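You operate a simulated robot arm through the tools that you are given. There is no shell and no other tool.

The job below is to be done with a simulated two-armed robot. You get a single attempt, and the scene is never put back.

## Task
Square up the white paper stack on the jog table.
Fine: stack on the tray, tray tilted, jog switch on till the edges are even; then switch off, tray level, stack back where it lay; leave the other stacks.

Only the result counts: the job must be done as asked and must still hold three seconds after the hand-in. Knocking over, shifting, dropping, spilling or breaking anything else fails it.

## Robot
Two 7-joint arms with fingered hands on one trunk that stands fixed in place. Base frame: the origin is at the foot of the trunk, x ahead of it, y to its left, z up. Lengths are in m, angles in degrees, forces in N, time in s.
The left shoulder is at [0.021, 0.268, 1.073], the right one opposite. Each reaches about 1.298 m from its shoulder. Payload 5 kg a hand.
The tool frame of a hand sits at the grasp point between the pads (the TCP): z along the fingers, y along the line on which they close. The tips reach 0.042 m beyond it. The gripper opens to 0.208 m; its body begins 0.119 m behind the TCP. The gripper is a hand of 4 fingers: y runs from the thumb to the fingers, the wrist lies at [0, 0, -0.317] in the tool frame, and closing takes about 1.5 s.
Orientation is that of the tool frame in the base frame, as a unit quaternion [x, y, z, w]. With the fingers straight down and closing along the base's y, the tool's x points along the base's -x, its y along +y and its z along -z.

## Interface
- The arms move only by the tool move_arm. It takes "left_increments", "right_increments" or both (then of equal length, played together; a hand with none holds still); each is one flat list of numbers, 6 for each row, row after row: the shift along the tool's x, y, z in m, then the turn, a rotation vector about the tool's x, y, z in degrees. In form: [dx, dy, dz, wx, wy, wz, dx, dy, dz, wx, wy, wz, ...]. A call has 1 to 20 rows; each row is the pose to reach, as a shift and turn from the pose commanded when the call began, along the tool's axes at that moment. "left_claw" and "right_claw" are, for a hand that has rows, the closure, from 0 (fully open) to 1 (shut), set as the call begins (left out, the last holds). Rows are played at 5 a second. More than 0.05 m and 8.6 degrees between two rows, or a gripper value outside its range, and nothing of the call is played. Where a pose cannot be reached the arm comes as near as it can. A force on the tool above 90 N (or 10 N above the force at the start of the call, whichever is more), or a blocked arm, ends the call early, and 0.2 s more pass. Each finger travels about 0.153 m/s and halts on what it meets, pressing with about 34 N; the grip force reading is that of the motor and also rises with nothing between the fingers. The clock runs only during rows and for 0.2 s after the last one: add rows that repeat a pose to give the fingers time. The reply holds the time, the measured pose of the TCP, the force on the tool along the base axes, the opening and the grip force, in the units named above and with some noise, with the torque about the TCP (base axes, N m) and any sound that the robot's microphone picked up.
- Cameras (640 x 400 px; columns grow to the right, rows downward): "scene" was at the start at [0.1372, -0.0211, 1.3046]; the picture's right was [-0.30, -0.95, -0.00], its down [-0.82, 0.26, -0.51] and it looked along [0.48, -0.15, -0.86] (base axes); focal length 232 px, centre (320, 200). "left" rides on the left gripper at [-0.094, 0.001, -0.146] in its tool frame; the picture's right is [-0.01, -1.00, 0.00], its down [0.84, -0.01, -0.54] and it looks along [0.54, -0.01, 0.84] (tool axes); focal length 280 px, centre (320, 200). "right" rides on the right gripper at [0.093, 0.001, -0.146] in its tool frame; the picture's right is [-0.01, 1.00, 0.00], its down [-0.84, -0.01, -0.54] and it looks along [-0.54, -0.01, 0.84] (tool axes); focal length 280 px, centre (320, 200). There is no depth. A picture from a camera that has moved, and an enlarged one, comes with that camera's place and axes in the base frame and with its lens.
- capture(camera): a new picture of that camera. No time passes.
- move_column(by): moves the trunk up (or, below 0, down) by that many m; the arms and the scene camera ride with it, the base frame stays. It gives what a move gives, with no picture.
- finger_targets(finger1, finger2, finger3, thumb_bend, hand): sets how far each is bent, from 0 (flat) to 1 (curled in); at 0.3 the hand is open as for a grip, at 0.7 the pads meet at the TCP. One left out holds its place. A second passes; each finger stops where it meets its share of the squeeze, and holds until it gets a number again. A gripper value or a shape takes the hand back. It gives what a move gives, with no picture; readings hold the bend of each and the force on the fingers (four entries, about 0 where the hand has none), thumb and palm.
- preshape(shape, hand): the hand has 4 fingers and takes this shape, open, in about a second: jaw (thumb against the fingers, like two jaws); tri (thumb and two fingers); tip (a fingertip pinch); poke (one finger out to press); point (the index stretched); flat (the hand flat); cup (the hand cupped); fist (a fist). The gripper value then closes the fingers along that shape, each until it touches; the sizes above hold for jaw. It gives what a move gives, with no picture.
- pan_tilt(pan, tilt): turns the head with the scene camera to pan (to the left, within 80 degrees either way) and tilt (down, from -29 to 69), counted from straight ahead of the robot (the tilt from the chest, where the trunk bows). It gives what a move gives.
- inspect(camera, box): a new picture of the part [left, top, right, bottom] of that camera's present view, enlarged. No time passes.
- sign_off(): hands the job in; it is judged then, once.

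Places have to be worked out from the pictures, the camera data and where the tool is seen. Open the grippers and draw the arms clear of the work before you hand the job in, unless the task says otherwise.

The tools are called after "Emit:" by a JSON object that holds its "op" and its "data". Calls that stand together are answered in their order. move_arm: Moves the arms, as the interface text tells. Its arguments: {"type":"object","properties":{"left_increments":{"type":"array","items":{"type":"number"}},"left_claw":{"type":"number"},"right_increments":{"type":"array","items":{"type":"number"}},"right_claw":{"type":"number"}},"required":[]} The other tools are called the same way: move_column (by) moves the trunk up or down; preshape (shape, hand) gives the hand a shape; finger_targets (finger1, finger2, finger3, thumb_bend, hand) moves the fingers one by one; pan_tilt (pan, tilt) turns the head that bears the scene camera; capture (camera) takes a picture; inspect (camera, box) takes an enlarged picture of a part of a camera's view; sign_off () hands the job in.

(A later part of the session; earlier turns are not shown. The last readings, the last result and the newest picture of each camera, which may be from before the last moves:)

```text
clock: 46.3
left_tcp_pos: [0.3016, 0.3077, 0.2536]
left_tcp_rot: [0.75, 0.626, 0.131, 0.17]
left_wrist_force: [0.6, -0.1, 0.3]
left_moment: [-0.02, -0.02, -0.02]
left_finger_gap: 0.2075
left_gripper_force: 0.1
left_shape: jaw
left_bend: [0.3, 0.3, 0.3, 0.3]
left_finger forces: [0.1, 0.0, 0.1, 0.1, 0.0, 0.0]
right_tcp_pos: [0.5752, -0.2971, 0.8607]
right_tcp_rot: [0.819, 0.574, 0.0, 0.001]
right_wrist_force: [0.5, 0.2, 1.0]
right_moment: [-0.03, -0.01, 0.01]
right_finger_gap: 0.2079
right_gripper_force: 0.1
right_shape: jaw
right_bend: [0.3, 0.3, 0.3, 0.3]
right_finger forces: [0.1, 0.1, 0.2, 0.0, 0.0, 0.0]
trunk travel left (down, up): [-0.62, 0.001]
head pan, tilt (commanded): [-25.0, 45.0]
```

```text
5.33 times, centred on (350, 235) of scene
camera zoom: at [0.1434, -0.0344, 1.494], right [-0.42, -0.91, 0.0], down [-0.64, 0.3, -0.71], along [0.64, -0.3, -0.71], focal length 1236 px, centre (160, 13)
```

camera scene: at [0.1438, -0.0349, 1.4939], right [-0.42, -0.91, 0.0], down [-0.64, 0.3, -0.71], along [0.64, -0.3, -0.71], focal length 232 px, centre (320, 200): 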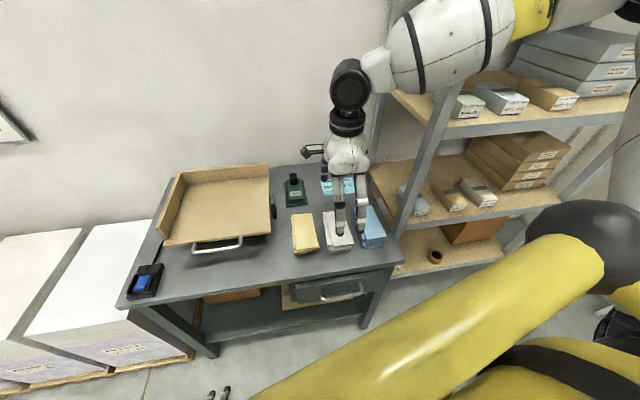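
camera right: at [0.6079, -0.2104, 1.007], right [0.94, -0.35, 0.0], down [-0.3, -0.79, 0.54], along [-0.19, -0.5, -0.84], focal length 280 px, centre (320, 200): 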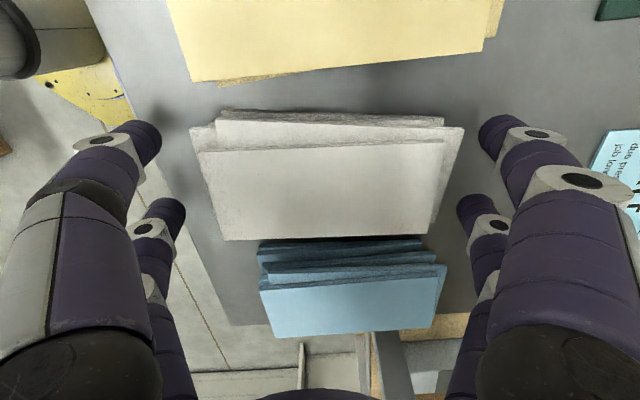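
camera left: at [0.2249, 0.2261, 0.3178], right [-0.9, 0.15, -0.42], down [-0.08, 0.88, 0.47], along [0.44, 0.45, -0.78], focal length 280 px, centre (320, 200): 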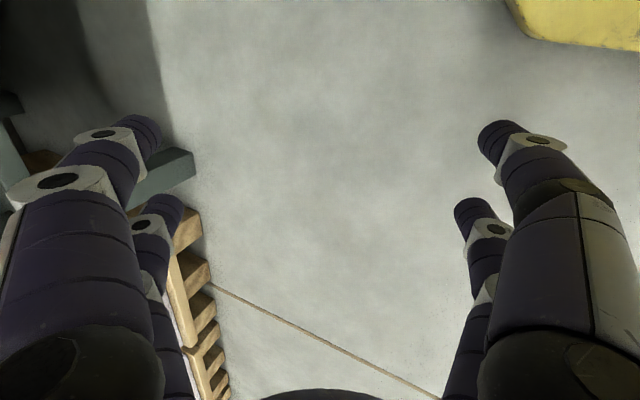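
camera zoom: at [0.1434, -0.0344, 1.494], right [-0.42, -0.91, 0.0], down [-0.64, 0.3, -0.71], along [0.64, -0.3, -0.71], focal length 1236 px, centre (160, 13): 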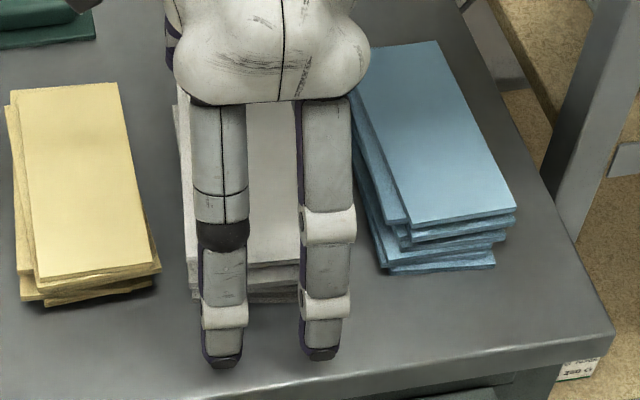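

Cross-checking both cameras puts the stack top at z = 0.8445 with sheets 0.15 x 0.07 m; the fingers are now ~5 mm inside the edges on both sides. I lower the last 16 mm and close stepwise.

Emit:
{"op": "move_arm", "data": {"right_increments": [0.0015, 0, 0.006, 0, 0, 0, 0.0015, 0, 0.012, 0, 0, 0, 0.0015, 0, 0.016, 0, 0, 0, 0.0015, 0, 0.016, 0, 0, 0], "right_claw": 0.15}}

Emit:
{"op": "move_arm", "data": {"right_increments": [0, 0, 0, 0, 0, 0, 0, 0, 0, 0, 0, 0, 0, 0, 0, 0, 0, 0], "right_claw": 0.25}}

Emit:
{"op": "move_arm", "data": {"right_increments": [0, 0, 0, 0, 0, 0, 0, 0, 0, 0, 0, 0, 0, 0, 0, 0, 0, 0], "right_claw": 0.3}}

Emit:
{"op": "capture", "data": {"camera": "right"}}

```text
clock: 47.3
left_tcp_pos: [0.3018, 0.3077, 0.2527]
left_tcp_rot: [0.75, 0.626, 0.131, 0.17]
left_wrist_force: [0.3, 0.1, 0.1]
left_moment: [-0.03, -0.03, 0.0]
left_finger_gap: 0.2077
left_gripper_force: 0.1
left_shape: jaw
left_bend: [0.3, 0.3, 0.3, 0.3]
left_finger forces: [0.1, 0.1, 0.0, 0.1, 0.1, 0.0]
right_tcp_pos: [0.5757, -0.2949, 0.8439]
right_tcp_rot: [0.819, 0.574, 0.0, 0.0]
right_wrist_force: [0.4, -0.4, 0.4]
right_moment: [-0.02, 0.0, -0.01]
right_finger_gap: 0.177
right_gripper_force: 0.1
right_shape: jaw
right_bend: [0.25, 0.25, 0.25, 0.41]
right_finger forces: [0.0, 0.0, 0.1, 0.0, 0.0, 0.0]
trunk travel left (down, up): [-0.62, 0.001]
head pan, tilt (commanded): [-25.0, 45.0]
```

```text
clock: 48.1
left_tcp_pos: [0.3009, 0.3077, 0.2537]
left_tcp_rot: [0.75, 0.626, 0.133, 0.17]
left_wrist_force: [-0.4, 0.6, -0.4]
left_moment: [0.02, -0.01, 0.0]
left_finger_gap: 0.2078
left_gripper_force: 0.1
left_shape: jaw
left_bend: [0.3, 0.3, 0.3, 0.3]
left_finger forces: [0.1, 0.1, 0.1, 0.0, 0.1, 0.0]
right_tcp_pos: [0.5747, -0.2952, 0.843]
right_tcp_rot: [0.818, 0.575, 0.001, 0.0]
right_wrist_force: [1.3, -0.3, -0.5]
right_moment: [0.0, -0.03, 0.01]
right_finger_gap: 0.1569
right_gripper_force: 0.1
right_shape: jaw
right_bend: [0.26, 0.26, 0.26, 0.53]
right_finger forces: [1.0, 0.0, 0.1, 0.1, 0.0, 0.0]
trunk travel left (down, up): [-0.62, 0.001]
head pan, tilt (commanded): [-25.0, 45.0]
```

```text
clock: 48.9
left_tcp_pos: [0.3019, 0.3072, 0.2537]
left_tcp_rot: [0.75, 0.626, 0.131, 0.17]
left_wrist_force: [-0.5, -0.2, -0.3]
left_moment: [-0.03, 0.0, 0.01]
left_finger_gap: 0.2079
left_gripper_force: 0.0
left_shape: jaw
left_bend: [0.3, 0.3, 0.3, 0.3]
left_finger forces: [0.1, 0.0, 0.1, 0.0, 0.0, 0.1]
right_tcp_pos: [0.5747, -0.2958, 0.8441]
right_tcp_rot: [0.818, 0.575, 0.0, 0.0]
right_wrist_force: [0.5, -0.3, -1.3]
right_moment: [0.02, 0.02, 0.0]
right_finger_gap: 0.147
right_gripper_force: 0.1
right_shape: jaw
right_bend: [0.27, 0.27, 0.27, 0.6]
right_finger forces: [1.3, 0.4, 1.0, 0.0, 0.2, 0.0]
trunk travel left (down, up): [-0.62, 0.001]
head pan, tilt (commanded): [-25.0, 45.0]
```

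```text
taken
camera right: at [0.6083, -0.2089, 0.9906], right [0.94, -0.35, 0.0], down [-0.3, -0.79, 0.54], along [-0.19, -0.5, -0.84], focal length 280 px, centre (320, 200)
```

right: 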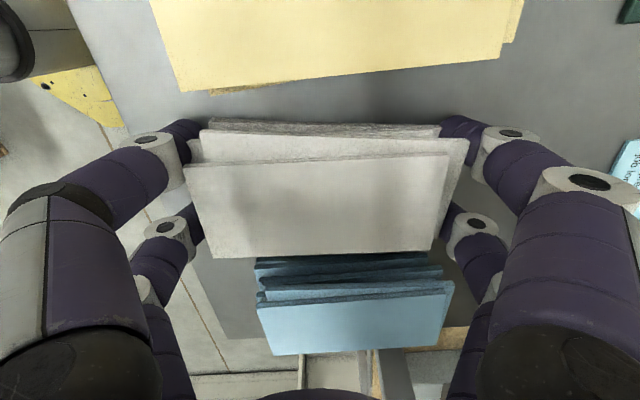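

Light contact on all four digits. I close firmly now.

Emit:
{"op": "move_arm", "data": {"right_increments": [0, 0, 0, 0, 0, 0, 0, 0, 0, 0, 0, 0, 0, 0, 0, 0, 0, 0], "right_claw": 0.33}}

Emit:
{"op": "capture", "data": {"camera": "right"}}

Emit:
{"op": "inspect", "data": {"camera": "scene", "box": [290, 200, 410, 270]}}

```text
clock: 49.7
left_tcp_pos: [0.3008, 0.3062, 0.2542]
left_tcp_rot: [0.75, 0.625, 0.131, 0.17]
left_wrist_force: [-0.3, -0.7, -0.2]
left_moment: [-0.01, 0.0, 0.01]
left_finger_gap: 0.2076
left_gripper_force: 0.2
left_shape: jaw
left_bend: [0.3, 0.3, 0.3, 0.3]
left_finger forces: [0.1, 0.0, 0.0, 0.0, 0.0, 0.0]
right_tcp_pos: [0.5737, -0.2946, 0.8453]
right_tcp_rot: [0.819, 0.574, 0.0, 0.0]
right_wrist_force: [-0.5, 1.0, -0.4]
right_moment: [0.04, 0.01, 0.01]
right_finger_gap: 0.1428
right_gripper_force: 34.0
right_shape: jaw
right_bend: [0.28, 0.29, 0.29, 0.62]
right_finger forces: [30.4, 30.6, 30.2, 0.0, 31.3, 0.0]
trunk travel left (down, up): [-0.62, 0.001]
head pan, tilt (commanded): [-25.0, 45.0]
```

```text
taken
camera right: at [0.6082, -0.2089, 0.9905], right [0.94, -0.35, 0.0], down [-0.3, -0.79, 0.54], along [-0.19, -0.5, -0.84], focal length 280 px, centre (320, 200)
```

right: 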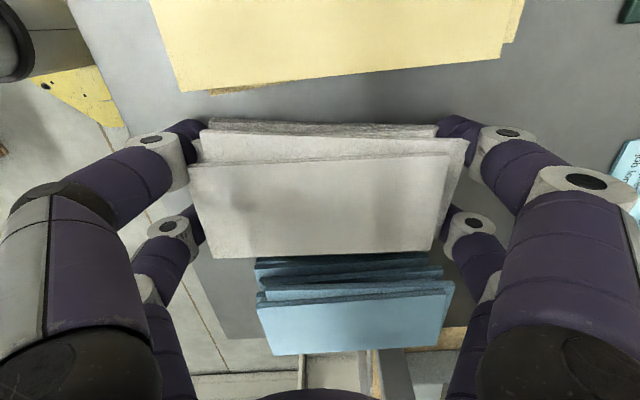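

```text
5.33 times, centred on (350, 235) of scene
camera zoom: at [0.1437, -0.0348, 1.4938], right [-0.42, -0.91, 0.0], down [-0.64, 0.3, -0.71], along [0.64, -0.3, -0.71], focal length 1236 px, centre (160, 13)
```

zoom: 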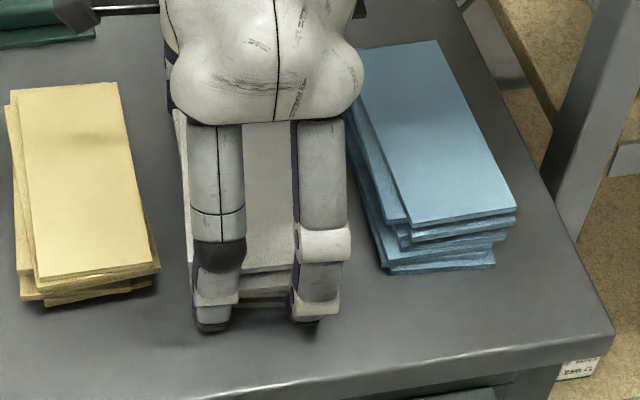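

All four digits hold with about 30 N each and balanced bends. I lift a little first and check that the whole stack comes along.

Emit:
{"op": "move_arm", "data": {"right_increments": [0, 0, -0.01, 0, 0, 0, 0, 0, -0.02, 0, 0, 0, 0, 0, -0.03, 0, 0, 0, 0, 0, -0.03, 0, 0, 0]}}

Emit:
{"op": "capture", "data": {"camera": "right"}}

Emit:
{"op": "inspect", "data": {"camera": "scene", "box": [290, 200, 410, 270]}}

```text
clock: 50.7
left_tcp_pos: [0.3015, 0.3069, 0.2542]
left_tcp_rot: [0.75, 0.625, 0.131, 0.17]
left_wrist_force: [0.9, 0.9, 0.3]
left_moment: [0.01, 0.02, 0.01]
left_finger_gap: 0.208
left_gripper_force: 0.0
left_shape: jaw
left_bend: [0.3, 0.3, 0.3, 0.3]
left_finger forces: [0.2, 0.0, 0.0, 0.0, 0.0, 0.0]
right_tcp_pos: [0.5745, -0.2969, 0.8741]
right_tcp_rot: [0.818, 0.575, 0.0, 0.0]
right_wrist_force: [-0.6, 0.1, -3.5]
right_moment: [-0.01, -0.02, 0.02]
right_finger_gap: 0.1424
right_gripper_force: 33.9
right_shape: jaw
right_bend: [0.28, 0.29, 0.29, 0.62]
right_finger forces: [30.7, 30.6, 30.2, 0.0, 31.2, 0.0]
trunk travel left (down, up): [-0.62, 0.001]
head pan, tilt (commanded): [-25.0, 45.0]
```

```text
taken
camera right: at [0.6081, -0.2098, 1.0202], right [0.94, -0.35, 0.0], down [-0.3, -0.79, 0.54], along [-0.19, -0.5, -0.84], focal length 280 px, centre (320, 200)
```

right: 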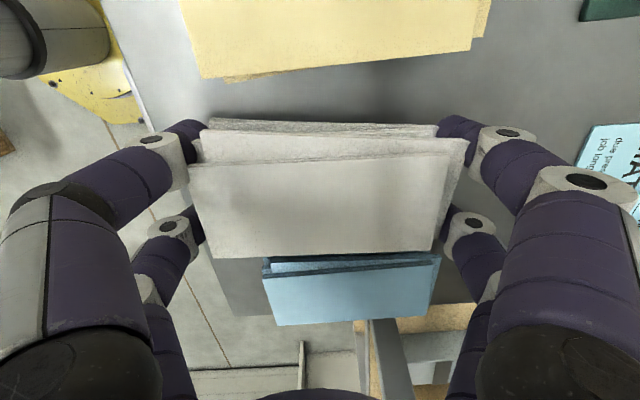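

```text
5.33 times, centred on (350, 235) of scene
camera zoom: at [0.1436, -0.0348, 1.4938], right [-0.42, -0.91, 0.0], down [-0.64, 0.3, -0.71], along [0.64, -0.3, -0.71], focal length 1236 px, centre (160, 13)
```

zoom: 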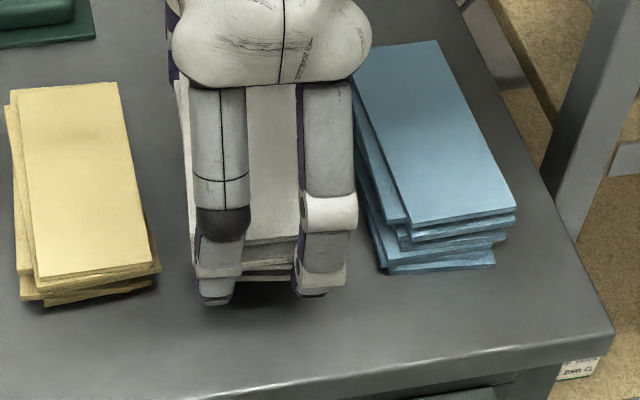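

The whole stack comes up cleanly (3.5 N). I lift it to about z = 1.03 and turn the hand 95° counter-clockwise so the stack will lie parallel to the tray's back wall.

Emit:
{"op": "move_arm", "data": {"right_increments": [0, 0, -0.03, 0, 0, 0, 0, 0, -0.06, 0, 0, 0, 0, 0, -0.095, 0, 0, 0, 0, 0, -0.13, 0, 0, 0, 0, 0, -0.156, 0, 0, 0, 0.01, 0, -0.156, 0, 0, -7.9, 0.02, 0, -0.156, 0, 0, -15.8, 0.03, 0, -0.156, 0, 0, -23.7, 0.04, 0, -0.156, 0, 0, -31.6, 0.05, 0, -0.156, 0, 0, -39.5, 0.06, 0, -0.156, 0, 0, -47.4, 0.07, 0, -0.156, 0, 0, -55.3, 0.08, 0, -0.156, 0, 0, -63.2, 0.09, 0, -0.156, 0, 0, -71.1, 0.1, 0, -0.156, 0, 0, -79, 0.11, 0, -0.156, 0, 0, -87, 0.12, 0, -0.156, 0, 0, -95]}}

Emit:
{"op": "capture", "data": {"camera": "right"}}

Emit:
{"op": "capture", "data": {"camera": "scene"}}

```text
clock: 54.3
left_tcp_pos: [0.3022, 0.3076, 0.2538]
left_tcp_rot: [0.75, 0.626, 0.131, 0.17]
left_wrist_force: [0.0, 0.0, 0.3]
left_moment: [-0.01, 0.04, -0.02]
left_finger_gap: 0.2079
left_gripper_force: 0.1
left_shape: jaw
left_bend: [0.3, 0.3, 0.3, 0.3]
left_finger forces: [0.1, 0.1, 0.0, 0.0, 0.0, 0.0]
right_tcp_pos: [0.6154, -0.1835, 1.0295]
right_tcp_rot: [0.129, 0.992, 0.0, 0.0]
right_wrist_force: [0.8, -0.8, -5.0]
right_moment: [0.03, 0.06, 0.02]
right_finger_gap: 0.1425
right_gripper_force: 34.7
right_shape: jaw
right_bend: [0.28, 0.29, 0.29, 0.62]
right_finger forces: [30.7, 30.8, 30.2, 0.0, 31.3, 0.0]
trunk travel left (down, up): [-0.62, 0.001]
head pan, tilt (commanded): [-25.0, 45.0]
```

```text
taken
camera right: at [0.5262, -0.1595, 1.1765], right [0.27, 0.96, 0.0], down [0.81, -0.23, 0.54], along [0.52, -0.15, -0.84], focal length 280 px, centre (320, 200)
```

right: 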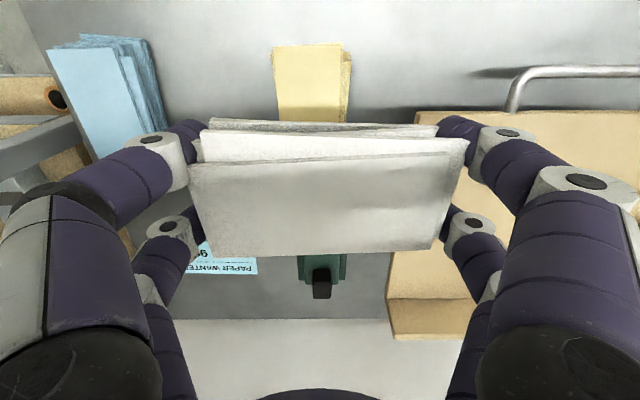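

```text
taken
camera scene: at [0.1441, -0.0349, 1.4937], right [-0.42, -0.91, 0.0], down [-0.64, 0.3, -0.71], along [0.64, -0.3, -0.71], focal length 232 px, centre (320, 200)
```

scene: 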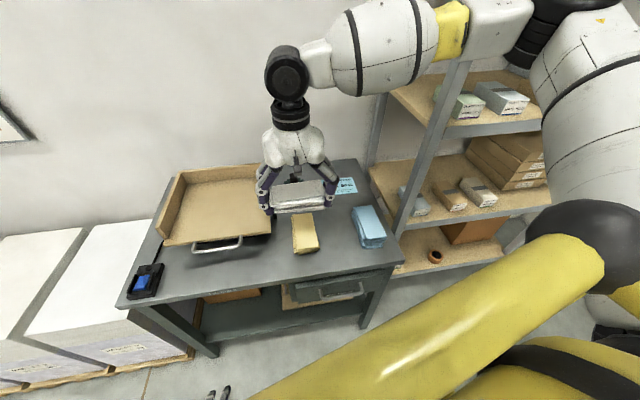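

The stack is held steady. The tray floor works out at z = 0.87, spanning table-left 0.085 to 0.40 and depth 0.64 to 0.945; I carry the stack over its rear-middle part.

Emit:
{"op": "move_arm", "data": {"right_increments": [-0.0223, 0.0253, 0, 0, 0, 0, -0.0446, 0.0506, 0, 0, 0, 0, -0.0669, 0.0759, 0, 0, 0, 0, -0.0892, 0.1012, 0, 0, 0, 0, -0.1115, 0.1265, 0, 0, 0, 0, -0.1338, 0.1518, 0, 0, 0, 0, -0.1561, 0.1771, 0, 0, 0, 0, -0.1784, 0.2024, 0, 0, 0, 0, -0.2007, 0.2277, 0, 0, 0, 0, -0.223, 0.253, 0, 0, 0, 0, -0.223, 0.253, 0, 0, 0, 0]}}

Emit:
{"op": "capture", "data": {"camera": "right"}}

Emit:
{"op": "pan_tilt", "data": {"pan": 5, "tilt": 45}}

Emit:
{"op": "capture", "data": {"camera": "scene"}}

```text
clock: 56.7
left_tcp_pos: [0.3014, 0.3073, 0.2526]
left_tcp_rot: [0.75, 0.626, 0.132, 0.17]
left_wrist_force: [0.2, -0.1, 0.7]
left_moment: [-0.05, 0.03, -0.02]
left_finger_gap: 0.2076
left_gripper_force: 0.0
left_shape: jaw
left_bend: [0.3, 0.3, 0.3, 0.3]
left_finger forces: [0.1, 0.0, 0.1, 0.1, 0.0, 0.0]
right_tcp_pos: [0.6874, -0.2099, 1.0437]
right_tcp_rot: [0.129, 0.992, 0.001, 0.0]
right_wrist_force: [-0.7, -0.3, -3.6]
right_moment: [0.01, 0.0, 0.0]
right_finger_gap: 0.1428
right_gripper_force: 33.9
right_shape: jaw
right_bend: [0.28, 0.29, 0.29, 0.62]
right_finger forces: [31.0, 31.0, 30.5, 0.0, 31.5, 0.1]
right hand out of reach, approached as far as the arm can: row 1, 2, 3, 4, 5, 6, 7, 8, 9, 10, 11
trunk travel left (down, up): [-0.62, 0.001]
head pan, tilt (commanded): [-25.0, 45.0]
```

```text
taken
camera right: at [0.5978, -0.186, 1.1913], right [0.27, 0.96, 0.0], down [0.81, -0.23, 0.54], along [0.52, -0.14, -0.84], focal length 280 px, centre (320, 200)
```

right: 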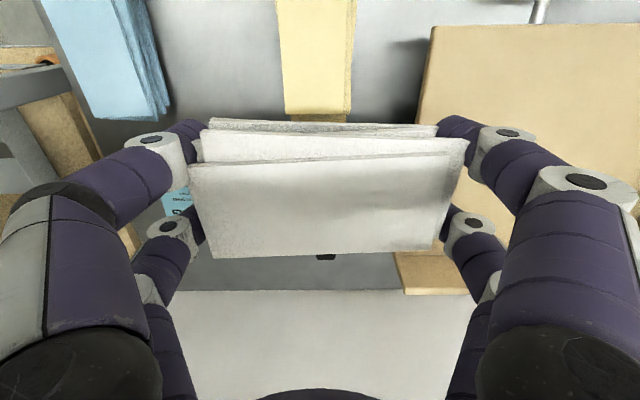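

```text
clock: 57.7
left_tcp_pos: [0.301, 0.3075, 0.2525]
left_tcp_rot: [0.75, 0.626, 0.131, 0.17]
left_wrist_force: [-0.7, 0.6, 0.1]
left_moment: [0.0, 0.01, -0.01]
left_finger_gap: 0.2081
left_gripper_force: 0.0
left_shape: jaw
left_bend: [0.3, 0.3, 0.3, 0.3]
left_finger forces: [0.1, 0.0, 0.0, 0.0, 0.0, 0.0]
right_tcp_pos: [0.6882, -0.2108, 1.0456]
right_tcp_rot: [0.129, 0.992, 0.002, 0.0]
right_wrist_force: [0.3, 0.0, -4.3]
right_moment: [-0.04, 0.03, 0.02]
right_finger_gap: 0.1423
right_gripper_force: 33.2
right_shape: jaw
right_bend: [0.28, 0.29, 0.29, 0.62]
right_finger forces: [31.0, 31.0, 30.5, 0.0, 31.5, 0.1]
trunk travel left (down, up): [-0.62, 0.001]
head pan, tilt (commanded): [5.0, 45.0]
```

```text
taken
camera scene: at [0.1512, 0.0065, 1.4938], right [0.09, -1.0, 0.0], down [-0.7, -0.06, -0.71], along [0.7, 0.06, -0.71], focal length 232 px, centre (320, 200)
```

scene: 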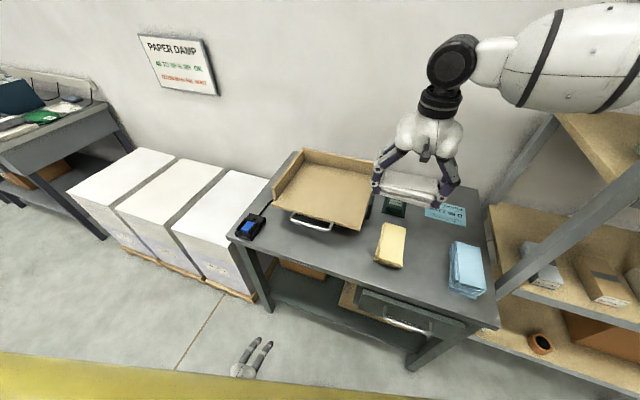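

The wrist bend limits how far straight-down reaches: the right arm can't get over the tray this way, so I'll need a hand that leans along the reach direction. I test whether the hand can be turned a further 90° (which would allow a leaning grasp usable at both places), moving back above the slot as I do so.

Emit:
{"op": "move_arm", "data": {"right_increments": [0.0072, -0.0105, 0.001, 0, 0, -8.2, 0.0144, -0.021, 0.002, 0, 0, -16.4, 0.0216, -0.0315, 0.003, 0, 0, -24.6, 0.0288, -0.042, 0.004, 0, 0, -32.8, 0.036, -0.0525, 0.005, 0, 0, -41, 0.0432, -0.063, 0.006, 0, 0, -49.2, 0.0504, -0.0735, 0.007, 0, 0, -57.4, 0.0576, -0.084, 0.008, 0, 0, -65.6, 0.0648, -0.0945, 0.009, 0, 0, -73.8, 0.072, -0.105, 0.01, 0, 0, -82, 0.079, -0.115, 0.01, 0, 0, -90]}}

Emit:
{"op": "pan_tilt", "data": {"pan": -20, "tilt": 40}}

Emit:
{"op": "capture", "data": {"camera": "scene"}}

```text
clock: 60.1
left_tcp_pos: [0.3011, 0.3069, 0.2533]
left_tcp_rot: [0.75, 0.626, 0.132, 0.17]
left_wrist_force: [0.1, -0.2, -0.7]
left_moment: [0.03, 0.01, -0.03]
left_finger_gap: 0.2076
left_gripper_force: 0.1
left_shape: jaw
left_bend: [0.3, 0.3, 0.3, 0.3]
left_finger forces: [0.0, 0.1, 0.0, 0.1, 0.1, 0.0]
right_tcp_pos: [0.583, -0.303, 1.0428]
right_tcp_rot: [-0.611, 0.792, 0.0, 0.0]
right_wrist_force: [0.5, -0.6, -5.4]
right_moment: [-0.01, -0.01, -0.01]
right_finger_gap: 0.1429
right_gripper_force: 33.9
right_shape: jaw
right_bend: [0.28, 0.29, 0.29, 0.62]
right_finger forces: [30.8, 31.0, 30.4, 0.0, 31.5, 0.0]
trunk travel left (down, up): [-0.62, 0.001]
head pan, tilt (commanded): [5.0, 45.0]
```

```text
clock: 61.0
left_tcp_pos: [0.3025, 0.3062, 0.2537]
left_tcp_rot: [0.749, 0.626, 0.131, 0.17]
left_wrist_force: [0.6, 0.6, 0.5]
left_moment: [0.04, 0.02, 0.02]
left_finger_gap: 0.208
left_gripper_force: 0.1
left_shape: jaw
left_bend: [0.3, 0.3, 0.3, 0.3]
left_finger forces: [0.0, 0.0, 0.0, 0.0, 0.0, 0.1]
right_tcp_pos: [0.5825, -0.3022, 1.0415]
right_tcp_rot: [-0.609, 0.793, 0.0, 0.0]
right_wrist_force: [0.0, 0.4, -3.4]
right_moment: [0.0, -0.01, -0.01]
right_finger_gap: 0.143
right_gripper_force: 34.3
right_shape: jaw
right_bend: [0.28, 0.29, 0.29, 0.62]
right_finger forces: [30.9, 30.9, 30.3, 0.1, 31.6, 0.0]
trunk travel left (down, up): [-0.62, 0.001]
head pan, tilt (commanded): [-20.0, 40.0]
```

```text
taken
camera scene: at [0.15, -0.0294, 1.5011], right [-0.34, -0.94, 0.0], down [-0.6, 0.22, -0.77], along [0.72, -0.26, -0.64], focal length 232 px, centre (320, 200)
```

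scene: 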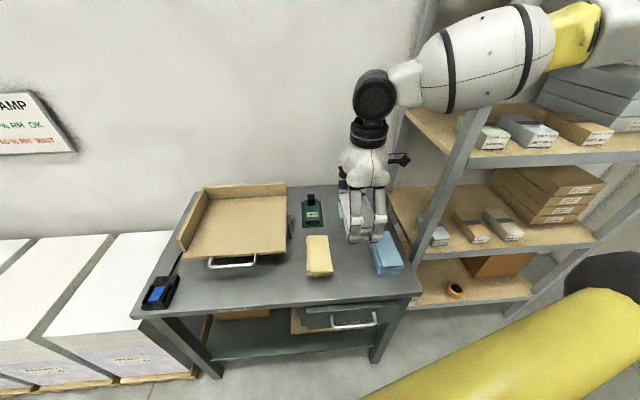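

The hand turns there without trouble, so a grasp that leans the same way works at both ends. I turn back to the tray orientation and test how far it reaches over the tray with a forward lean, keeping the stack high.

Emit:
{"op": "move_arm", "data": {"right_increments": [-0.0109, 0.002, 0.001, 0, 0, 8.2, -0.0218, 0.004, 0.001, 0, 0, 16.4, -0.0327, 0.006, 0.001, 0, 0, 24.6, -0.0436, 0.008, 0.001, 0, 0, 32.8, -0.0545, 0.01, 0.001, 0, 0, 41, -0.0654, 0.012, 0.001, 0, 0, 49.2, -0.0763, 0.014, 0.001, 0, 0, 57.4, -0.0872, 0.016, 0.001, 0, 0, 65.6, -0.0981, 0.018, 0.001, 0, 0, 73.8, -0.109, 0.02, 0.001, 0, 0, 82, -0.12, 0.02, 0.001, 0, 0, 90]}}

Emit:
{"op": "move_arm", "data": {"right_increments": [-0.01, 0.02, 0, 0, -4, 0, -0.02, 0.04, 0, 0, -8, 0, -0.03, 0.06, 0, 0, -12, 0, -0.04, 0.08, 0, 0, -16, 0, -0.05, 0.1, 0, 0, -20, 0, -0.06, 0.12, 0, 0, -20, 0, -0.07, 0.14, 0, 0, -20, 0, -0.08, 0.16, 0, 0, -20, 0, -0.09, 0.18, 0, 0, -20, 0, -0.1, 0.2, 0, 0, -20, 0, -0.11, 0.22, 0, 0, -20, 0]}}

Emit:
{"op": "capture", "data": {"camera": "scene"}}

Emit:
{"op": "capture", "data": {"camera": "right"}}

```text
clock: 63.4
left_tcp_pos: [0.3027, 0.307, 0.2536]
left_tcp_rot: [0.75, 0.625, 0.131, 0.17]
left_wrist_force: [0.3, 1.0, -0.2]
left_moment: [-0.01, 0.04, -0.02]
left_finger_gap: 0.2078
left_gripper_force: 0.0
left_shape: jaw
left_bend: [0.3, 0.3, 0.3, 0.3]
left_finger forces: [0.1, 0.0, 0.1, 0.0, 0.1, 0.1]
right_tcp_pos: [0.5931, -0.1821, 1.0425]
right_tcp_rot: [0.132, 0.991, 0.0, 0.0]
right_wrist_force: [1.3, 0.8, -3.9]
right_moment: [-0.04, 0.05, -0.05]
right_finger_gap: 0.143
right_gripper_force: 34.2
right_shape: jaw
right_bend: [0.28, 0.29, 0.29, 0.62]
right_finger forces: [30.8, 31.0, 30.3, 0.1, 31.6, 0.0]
trunk travel left (down, up): [-0.62, 0.001]
head pan, tilt (commanded): [-20.0, 40.0]
```

```text
clock: 65.8
left_tcp_pos: [0.3016, 0.308, 0.2537]
left_tcp_rot: [0.75, 0.626, 0.132, 0.171]
left_wrist_force: [-0.5, 0.9, 0.8]
left_moment: [-0.03, -0.02, -0.02]
left_finger_gap: 0.2077
left_gripper_force: 0.0
left_shape: jaw
left_bend: [0.3, 0.3, 0.3, 0.3]
left_finger forces: [0.0, 0.0, 0.0, 0.0, 0.0, 0.0]
right_tcp_pos: [0.622, -0.1688, 1.0889]
right_tcp_rot: [0.128, 0.976, -0.021, 0.172]
right_wrist_force: [-0.1, -0.4, -3.7]
right_moment: [-0.01, -0.05, -0.02]
right_finger_gap: 0.1426
right_gripper_force: 33.7
right_shape: jaw
right_bend: [0.28, 0.29, 0.29, 0.62]
right_finger forces: [31.3, 31.4, 30.9, 0.0, 31.9, 0.0]
right hand out of reach, approached as far as the arm can: row 1, 2, 3, 4, 5, 6, 7, 8, 9, 10, 11
trunk travel left (down, up): [-0.62, 0.001]
head pan, tilt (commanded): [-20.0, 40.0]
```

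```text
taken
camera scene: at [0.1496, -0.0294, 1.5011], right [-0.34, -0.94, 0.0], down [-0.6, 0.22, -0.77], along [0.72, -0.26, -0.64], focal length 232 px, centre (320, 200)
```

scene: 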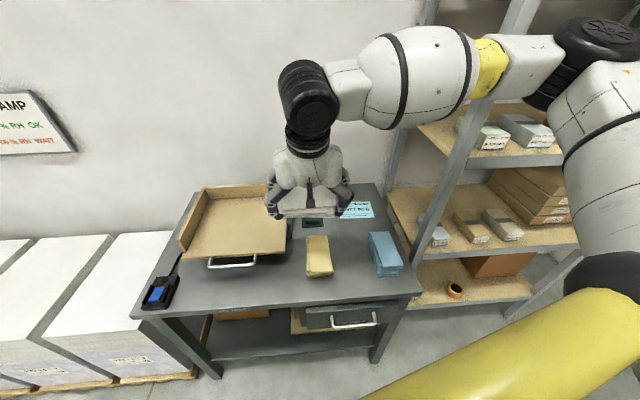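

```text
taken
camera right: at [0.4896, -0.1325, 1.1945], right [0.27, 0.96, 0.01], down [0.58, -0.17, 0.79], along [0.77, -0.21, -0.61], focal length 280 px, centre (320, 200)
```

right: 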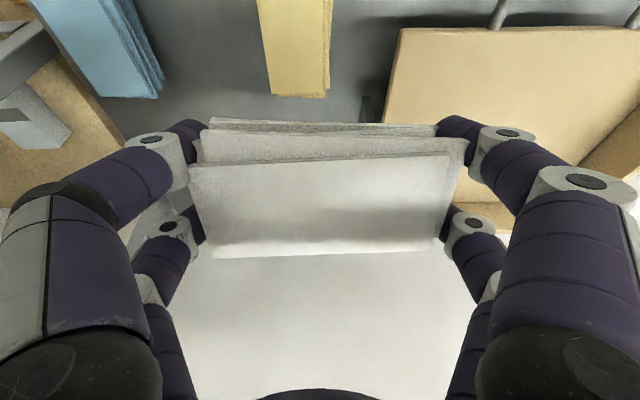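

Forward lean does not help: the limit is how far forward the upper arm swings, so only a sideways (leftward) lean brings the fingers over the tray. I undo the tilt and turn back to the original yaw above the slot.

Emit:
{"op": "move_arm", "data": {"right_increments": [0.005, -0.01, 0.012, 0, 5, 0, 0.01, -0.02, 0.024, 0, 10, 0, 0.015, -0.03, 0.036, 0, 15, 0, 0.02, -0.04, 0.04, 0, 20, 0]}}

Emit:
{"op": "move_arm", "data": {"right_increments": [0, -0.01, 0, 0, 0, 8.2, 0, -0.02, 0, 0, 0, 16.4, 0, -0.03, 0, 0, 0, 24.6, 0, -0.04, 0, 0, 0, 32.8, 0, -0.05, 0, 0, 0, 41, 0, -0.06, 0, 0, 0, 49.2, 0, -0.07, 0, 0, 0, 57.4, 0, -0.08, 0, 0, 0, 65.6, 0, -0.09, 0, 0, 0, 73.8, 0, -0.1, 0, 0, 0, 82, 0, -0.1, 0, 0, 0, 90]}}

```text
clock: 66.8
left_tcp_pos: [0.3024, 0.3059, 0.255]
left_tcp_rot: [0.75, 0.626, 0.131, 0.17]
left_wrist_force: [-0.3, -0.4, 0.4]
left_moment: [0.01, 0.0, 0.02]
left_finger_gap: 0.2081
left_gripper_force: 0.2
left_shape: jaw
left_bend: [0.3, 0.3, 0.3, 0.3]
left_finger forces: [0.0, 0.0, 0.0, 0.0, 0.0, 0.0]
right_tcp_pos: [0.6044, -0.203, 1.0388]
right_tcp_rot: [0.13, 0.992, 0.0, 0.001]
right_wrist_force: [0.5, -0.8, -4.4]
right_moment: [0.08, 0.0, 0.02]
right_finger_gap: 0.1425
right_gripper_force: 33.8
right_shape: jaw
right_bend: [0.28, 0.29, 0.29, 0.62]
right_finger forces: [31.3, 31.5, 30.8, 0.0, 31.9, 0.0]
trunk travel left (down, up): [-0.62, 0.001]
head pan, tilt (commanded): [-20.0, 40.0]
```

```text
clock: 69.2
left_tcp_pos: [0.3008, 0.3069, 0.2535]
left_tcp_rot: [0.749, 0.626, 0.132, 0.17]
left_wrist_force: [-0.2, 0.2, -0.3]
left_moment: [0.0, 0.0, -0.01]
left_finger_gap: 0.2078
left_gripper_force: 0.1
left_shape: jaw
left_bend: [0.3, 0.3, 0.3, 0.3]
left_finger forces: [0.0, 0.0, 0.0, 0.1, 0.1, 0.0]
right_tcp_pos: [0.5751, -0.2971, 1.0384]
right_tcp_rot: [0.793, 0.609, -0.001, 0.0]
right_wrist_force: [-0.8, -0.3, -4.0]
right_moment: [-0.03, -0.02, -0.01]
right_finger_gap: 0.1427
right_gripper_force: 34.0
right_shape: jaw
right_bend: [0.28, 0.29, 0.29, 0.62]
right_finger forces: [31.2, 31.6, 30.8, 0.0, 32.1, 0.1]
trunk travel left (down, up): [-0.62, 0.001]
head pan, tilt (commanded): [-20.0, 40.0]
```

Now I test the leftward lean: 30° with the stack still high, moving over the right-hand part of the tray.

Emit:
{"op": "move_arm", "data": {"right_increments": [0.02, 0.007, 0, 0, 5, 0, 0.04, 0.014, 0, 0, 10, 0, 0.06, 0.021, 0, 0, 15, 0, 0.085, 0.028, 0, 0, 20, 0, 0.11, 0.036, 0, 0, 25, 0, 0.135, 0.044, 0, 0, 30, 0, 0.16, 0.053, 0, 0, 30, 0, 0.185, 0.062, 0, 0, 30, 0, 0.21, 0.07, 0, 0, 30, 0, 0.235, 0.078, 0, 0, 30, 0, 0.26, 0.086, 0, 0, 30, 0, 0.28, 0.093, 0, 0, 30, 0]}}

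Emit:
{"op": "capture", "data": {"camera": "scene"}}

Emit:
{"op": "capture", "data": {"camera": "right"}}

```text
clock: 71.8
left_tcp_pos: [0.3021, 0.3067, 0.2545]
left_tcp_rot: [0.75, 0.626, 0.132, 0.17]
left_wrist_force: [-0.6, -0.1, 0.7]
left_moment: [0.01, 0.0, 0.02]
left_finger_gap: 0.2081
left_gripper_force: 0.1
left_shape: jaw
left_bend: [0.3, 0.3, 0.3, 0.3]
left_finger forces: [0.1, 0.1, 0.1, 0.1, 0.0, 0.0]
right_tcp_pos: [0.7281, -0.0652, 1.0396]
right_tcp_rot: [0.766, 0.588, 0.207, -0.157]
right_wrist_force: [-0.9, 0.6, -4.4]
right_moment: [-0.11, -0.01, -0.01]
right_finger_gap: 0.1428
right_gripper_force: 34.7
right_shape: jaw
right_bend: [0.28, 0.29, 0.29, 0.62]
right_finger forces: [31.2, 31.6, 30.9, 0.1, 32.0, 0.0]
right hand out of reach, approached as far as the arm can: row 12
trunk travel left (down, up): [-0.62, 0.001]
head pan, tilt (commanded): [-20.0, 40.0]
```

```text
taken
camera scene: at [0.1498, -0.0292, 1.5012], right [-0.34, -0.94, 0.0], down [-0.6, 0.22, -0.77], along [0.72, -0.26, -0.64], focal length 232 px, centre (320, 200)
```

scene: 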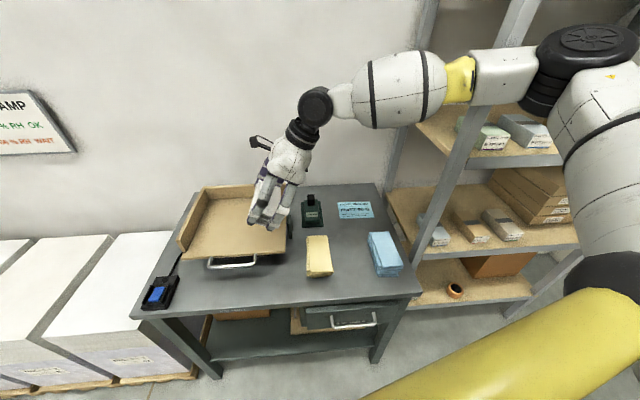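

```text
taken
camera right: at [0.7309, -0.0594, 1.214], right [0.96, -0.27, -0.01], down [-0.27, -0.96, 0.04], along [-0.02, -0.04, -1.0], focal length 280 px, centre (320, 200)
```

right: 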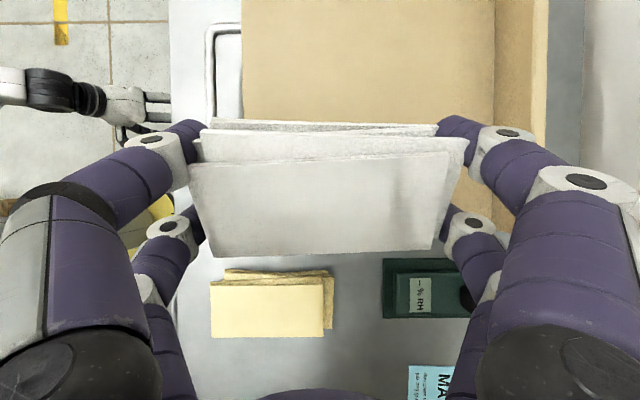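

With the 30° lean the hand reaches over the right side of the tray (L = 0.125), just as computed. The layers behave as one body, so I can land its right edge first and let it settle flat; I shift 2 cm deeper and go down to just above the tray.

Emit:
{"op": "move_arm", "data": {"right_increments": [0.002, 0.02, 0.001, 0, 0, 0, -0.008, 0.02, 0.02, 0, 0, 0, -0.018, 0.02, 0.04, 0, 0, 0, -0.028, 0.02, 0.06, 0, 0, 0, -0.037, 0.02, 0.075, 0, 0, 0, -0.037, 0.02, 0.075, 0, 0, 0]}}

Emit:
{"op": "capture", "data": {"camera": "right"}}

Emit:
{"op": "pan_tilt", "data": {"pan": 0, "tilt": 45}}

Emit:
{"op": "inspect", "data": {"camera": "scene", "box": [240, 120, 440, 240]}}

```text
clock: 73.2
left_tcp_pos: [0.3009, 0.3067, 0.2533]
left_tcp_rot: [0.75, 0.625, 0.132, 0.169]
left_wrist_force: [-0.4, 0.3, -0.4]
left_moment: [-0.01, -0.04, 0.03]
left_finger_gap: 0.2078
left_gripper_force: 0.1
left_shape: jaw
left_bend: [0.3, 0.3, 0.3, 0.3]
left_finger forces: [0.1, 0.0, 0.0, 0.0, 0.0, 0.0]
right_tcp_pos: [0.7304, -0.0922, 0.9678]
right_tcp_rot: [0.766, 0.589, 0.206, -0.158]
right_wrist_force: [0.3, 0.5, -3.9]
right_moment: [-0.05, 0.03, -0.01]
right_finger_gap: 0.1427
right_gripper_force: 33.8
right_shape: jaw
right_bend: [0.28, 0.29, 0.29, 0.62]
right_finger forces: [31.2, 31.5, 30.7, 0.1, 32.0, 0.1]
right hand out of reach, approached as far as the arm can: row 1, 2, 3, 4, 5, 6
trunk travel left (down, up): [-0.62, 0.001]
head pan, tilt (commanded): [-20.0, 40.0]
```

```text
taken
camera right: at [0.7333, -0.0854, 1.1412], right [0.96, -0.27, -0.01], down [-0.27, -0.96, 0.04], along [-0.02, -0.04, -1.0], focal length 280 px, centre (320, 200)
```

right: 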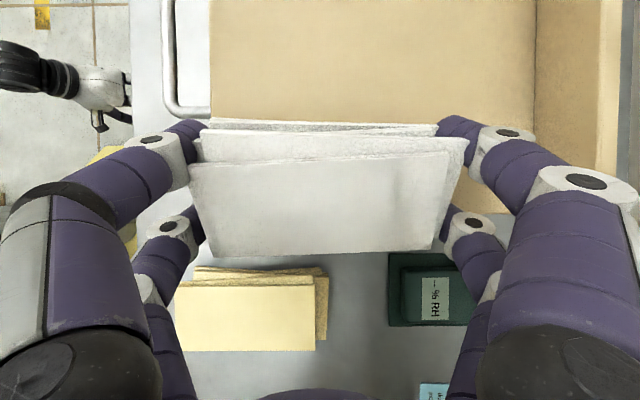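

```text
clock: 74.0
left_tcp_pos: [0.3022, 0.3073, 0.2535]
left_tcp_rot: [0.75, 0.626, 0.132, 0.17]
left_wrist_force: [-0.4, 0.2, -0.4]
left_moment: [0.03, -0.01, 0.02]
left_finger_gap: 0.2078
left_gripper_force: 0.1
left_shape: jaw
left_bend: [0.3, 0.3, 0.3, 0.3]
left_finger forces: [0.1, 0.0, 0.0, 0.0, 0.0, 0.0]
right_tcp_pos: [0.7308, -0.0926, 0.9677]
right_tcp_rot: [0.766, 0.588, 0.206, -0.158]
right_wrist_force: [0.7, 0.7, -3.8]
right_moment: [-0.02, 0.02, -0.02]
right_finger_gap: 0.1425
right_gripper_force: 34.5
right_shape: jaw
right_bend: [0.28, 0.29, 0.29, 0.62]
right_finger forces: [31.2, 31.5, 30.8, 0.0, 32.0, 0.1]
trunk travel left (down, up): [-0.62, 0.001]
head pan, tilt (commanded): [0.0, 45.0]
```

```text
3.20 times, centred on (340, 180) of scene
camera zoom: at [0.1515, -0.0005, 1.4938], right [0.0, -1.0, 0.0], down [-0.71, 0.0, -0.71], along [0.71, 0.0, -0.71], focal length 741 px, centre (256, 264)
```

zoom: 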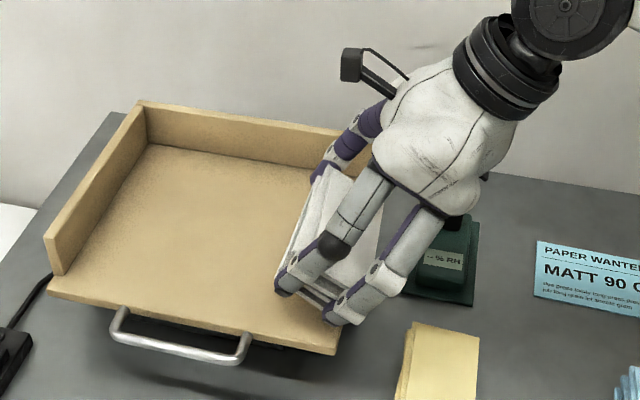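

That spot needs more lean than this grip should have, so it is better to regrasp the stack in its slot with the hand already leaning. I retreat upward and to the right, straightening over the slot.

Emit:
{"op": "move_arm", "data": {"right_increments": [0.01, -0.005, -0.0175, 0, 0, 0, 0.02, -0.01, -0.035, 0, 0, 0, 0.03, -0.02, -0.055, 0, 0, 0, 0.0, -0.035, -0.09, 0, 0, 0, -0.0466, -0.05, -0.1193, 0, 0, 0]}}

Emit:
{"op": "move_arm", "data": {"right_increments": [-0.0217, -0.0073, -0.0091, 0, -5, 0, -0.0433, -0.0147, -0.0181, 0, -10, 0, -0.065, -0.022, -0.0272, 0, -15, 0, -0.0867, -0.0293, -0.0363, 0, -20, 0, -0.1083, -0.0367, -0.0453, 0, -25, 0, -0.13, -0.044, -0.0544, 0, -30, 0, -0.13, -0.044, -0.0544, 0, -30, 0]}}

Emit:
{"op": "capture", "data": {"camera": "right"}}

```text
refused: row 5 steps farther than a row can; nothing moved
```

```text
clock: 75.6
left_tcp_pos: [0.3015, 0.3065, 0.2534]
left_tcp_rot: [0.75, 0.626, 0.132, 0.17]
left_wrist_force: [0.3, 0.1, 0.1]
left_moment: [-0.04, 0.0, 0.01]
left_finger_gap: 0.2077
left_gripper_force: 0.1
left_shape: jaw
left_bend: [0.3, 0.3, 0.3, 0.3]
left_finger forces: [0.1, 0.1, 0.0, 0.0, 0.1, 0.0]
right_tcp_pos: [0.6494, -0.2169, 0.9514]
right_tcp_rot: [0.793, 0.609, 0.0, 0.0]
right_wrist_force: [0.1, 0.2, -5.1]
right_moment: [0.01, 0.0, -0.02]
right_finger_gap: 0.1425
right_gripper_force: 33.9
right_shape: jaw
right_bend: [0.28, 0.29, 0.29, 0.62]
right_finger forces: [31.0, 31.6, 30.6, 0.1, 31.9, 0.1]
trunk travel left (down, up): [-0.62, 0.001]
head pan, tilt (commanded): [0.0, 45.0]
```

```text
taken
camera right: at [0.676, -0.1273, 1.0974], right [0.96, -0.27, 0.0], down [-0.23, -0.81, 0.54], along [-0.15, -0.52, -0.84], focal length 280 px, centre (320, 200)
```

right: 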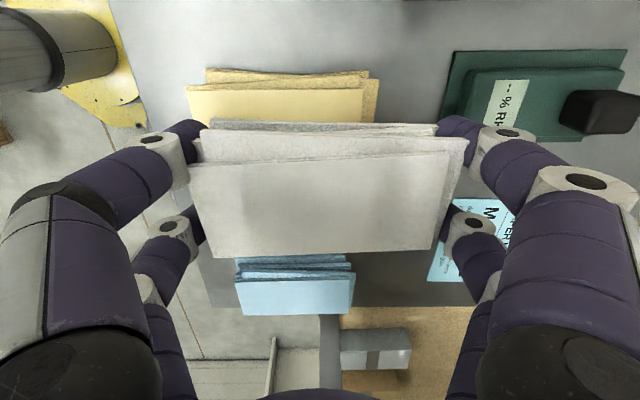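

The first call was refused and the second ran from a lower height than planned, but it passed clear of everything (meter and yellow stack look undisturbed). From now on I chain moves one at a time; next I move above the slot.

Emit:
{"op": "move_arm", "data": {"right_increments": [0, 0, -0.03, 0, 0, 0, -0.025, -0.012, -0.04, 0, 0, 0, -0.05, -0.024, -0.04, 0, 0, 0, -0.075, -0.036, -0.04, 0, 0, 0, -0.0986, -0.047, -0.04, 0, 0, 0, -0.0986, -0.047, -0.04, 0, 0, 0]}}

Emit:
{"op": "capture", "data": {"camera": "right"}}

Emit:
{"op": "pan_tilt", "data": {"pan": -25, "tilt": 45}}

Emit:
{"op": "inspect", "data": {"camera": "scene", "box": [270, 150, 410, 260]}}

```text
clock: 77.0
left_tcp_pos: [0.3007, 0.3067, 0.2544]
left_tcp_rot: [0.75, 0.626, 0.131, 0.17]
left_wrist_force: [0.3, -0.4, 0.0]
left_moment: [-0.02, -0.06, 0.02]
left_finger_gap: 0.2076
left_gripper_force: 0.0
left_shape: jaw
left_bend: [0.3, 0.3, 0.3, 0.3]
left_finger forces: [0.0, 0.0, 0.0, 0.0, 0.0, 0.1]
right_tcp_pos: [0.5794, -0.2972, 0.9907]
right_tcp_rot: [0.793, 0.61, 0.0, 0.0]
right_wrist_force: [0.1, 0.3, -4.2]
right_moment: [-0.03, -0.03, -0.02]
right_finger_gap: 0.1425
right_gripper_force: 33.9
right_shape: jaw
right_bend: [0.28, 0.29, 0.29, 0.62]
right_finger forces: [31.0, 31.5, 30.7, 0.0, 31.9, 0.0]
trunk travel left (down, up): [-0.62, 0.001]
head pan, tilt (commanded): [0.0, 45.0]
```

```text
taken
camera right: at [0.6047, -0.209, 1.1372], right [0.96, -0.27, 0.0], down [-0.23, -0.81, 0.54], along [-0.15, -0.52, -0.84], focal length 280 px, centre (320, 200)
```

right: 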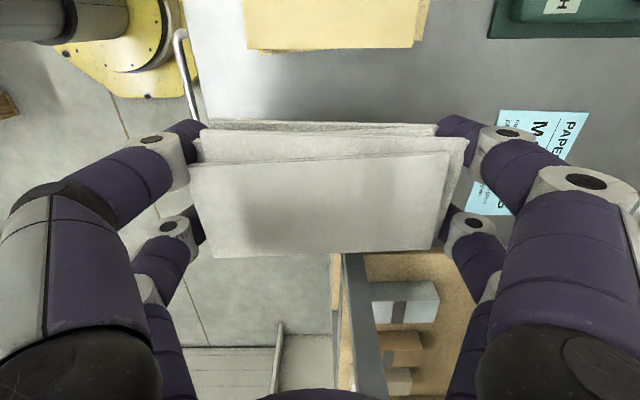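

```text
clock: 77.9
left_tcp_pos: [0.301, 0.307, 0.2535]
left_tcp_rot: [0.75, 0.626, 0.131, 0.17]
left_wrist_force: [0.2, -0.3, 0.1]
left_moment: [0.0, 0.02, -0.02]
left_finger_gap: 0.2077
left_gripper_force: 0.0
left_shape: jaw
left_bend: [0.3, 0.3, 0.3, 0.3]
left_finger forces: [0.1, 0.0, 0.0, 0.1, 0.0, 0.0]
right_tcp_pos: [0.5785, -0.2993, 0.991]
right_tcp_rot: [0.793, 0.609, 0.0, 0.0]
right_wrist_force: [-0.2, 0.0, -3.3]
right_moment: [-0.01, 0.03, 0.01]
right_finger_gap: 0.1426
right_gripper_force: 33.9
right_shape: jaw
right_bend: [0.28, 0.29, 0.29, 0.62]
right_finger forces: [30.9, 31.6, 30.7, 0.0, 31.8, 0.0]
trunk travel left (down, up): [-0.62, 0.001]
head pan, tilt (commanded): [-25.0, 45.0]
```

```text
3.64 times, centred on (340, 205) of scene
camera zoom: at [0.1439, -0.0348, 1.4938], right [-0.42, -0.91, 0.0], down [-0.64, 0.3, -0.71], along [0.64, -0.3, -0.71], focal length 842 px, centre (247, 182)
```

zoom: 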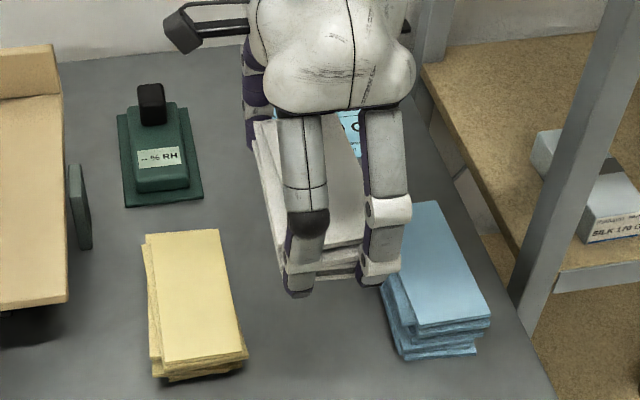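

The hand is back over the slot. I'll set the stack down there and regrasp it with an 18° lean, so that it lands nearly flat on the tray; first I lower it.

Emit:
{"op": "move_arm", "data": {"right_increments": [-0.001, 0, 0.035, 0, 0, 0, -0.001, 0, 0.07, 0, 0, 0, -0.001, 0, 0.1, 0, 0, 0, -0.001, 0, 0.125, 0, 0, 0, -0.001, 0, 0.138, 0, 0, 0, -0.001, 0, 0.138, 0, 0, 0]}}

Emit:
{"op": "move_arm", "data": {"right_increments": [0, 0, 0.004, 0, 0, 0, 0, 0, 0.007, 0, 0, 0, 0, 0, 0.007, 0, 0, 0]}}

```text
clock: 79.3
left_tcp_pos: [0.3013, 0.3076, 0.2541]
left_tcp_rot: [0.75, 0.626, 0.132, 0.17]
left_wrist_force: [-0.1, -0.3, -0.1]
left_moment: [0.02, -0.01, 0.0]
left_finger_gap: 0.208
left_gripper_force: 0.0
left_shape: jaw
left_bend: [0.3, 0.3, 0.3, 0.3]
left_finger forces: [0.0, 0.1, 0.0, 0.0, 0.0, 0.1]
right_tcp_pos: [0.5787, -0.3013, 0.8525]
right_tcp_rot: [0.793, 0.61, 0.0, -0.001]
right_wrist_force: [0.3, 0.6, -3.7]
right_moment: [-0.03, -0.01, -0.01]
right_finger_gap: 0.1426
right_gripper_force: 34.2
right_shape: jaw
right_bend: [0.28, 0.29, 0.29, 0.62]
right_finger forces: [30.9, 31.6, 30.6, 0.0, 32.0, 0.1]
trunk travel left (down, up): [-0.62, 0.001]
head pan, tilt (commanded): [-25.0, 45.0]
```

```text
clock: 80.1
left_tcp_pos: [0.3006, 0.3077, 0.2523]
left_tcp_rot: [0.75, 0.625, 0.132, 0.17]
left_wrist_force: [-0.9, -0.6, 0.1]
left_moment: [0.01, 0.0, 0.01]
left_finger_gap: 0.208
left_gripper_force: 0.1
left_shape: jaw
left_bend: [0.3, 0.3, 0.3, 0.3]
left_finger forces: [0.0, 0.0, 0.0, 0.0, 0.1, 0.0]
right_tcp_pos: [0.5781, -0.3003, 0.8452]
right_tcp_rot: [0.793, 0.609, 0.0, 0.0]
right_wrist_force: [0.2, -0.3, -2.8]
right_moment: [-0.01, 0.02, 0.01]
right_finger_gap: 0.1426
right_gripper_force: 34.4
right_shape: jaw
right_bend: [0.28, 0.29, 0.29, 0.62]
right_finger forces: [31.1, 31.6, 30.7, 0.1, 31.9, 0.0]
trunk travel left (down, up): [-0.62, 0.001]
head pan, tilt (commanded): [-25.0, 45.0]
```

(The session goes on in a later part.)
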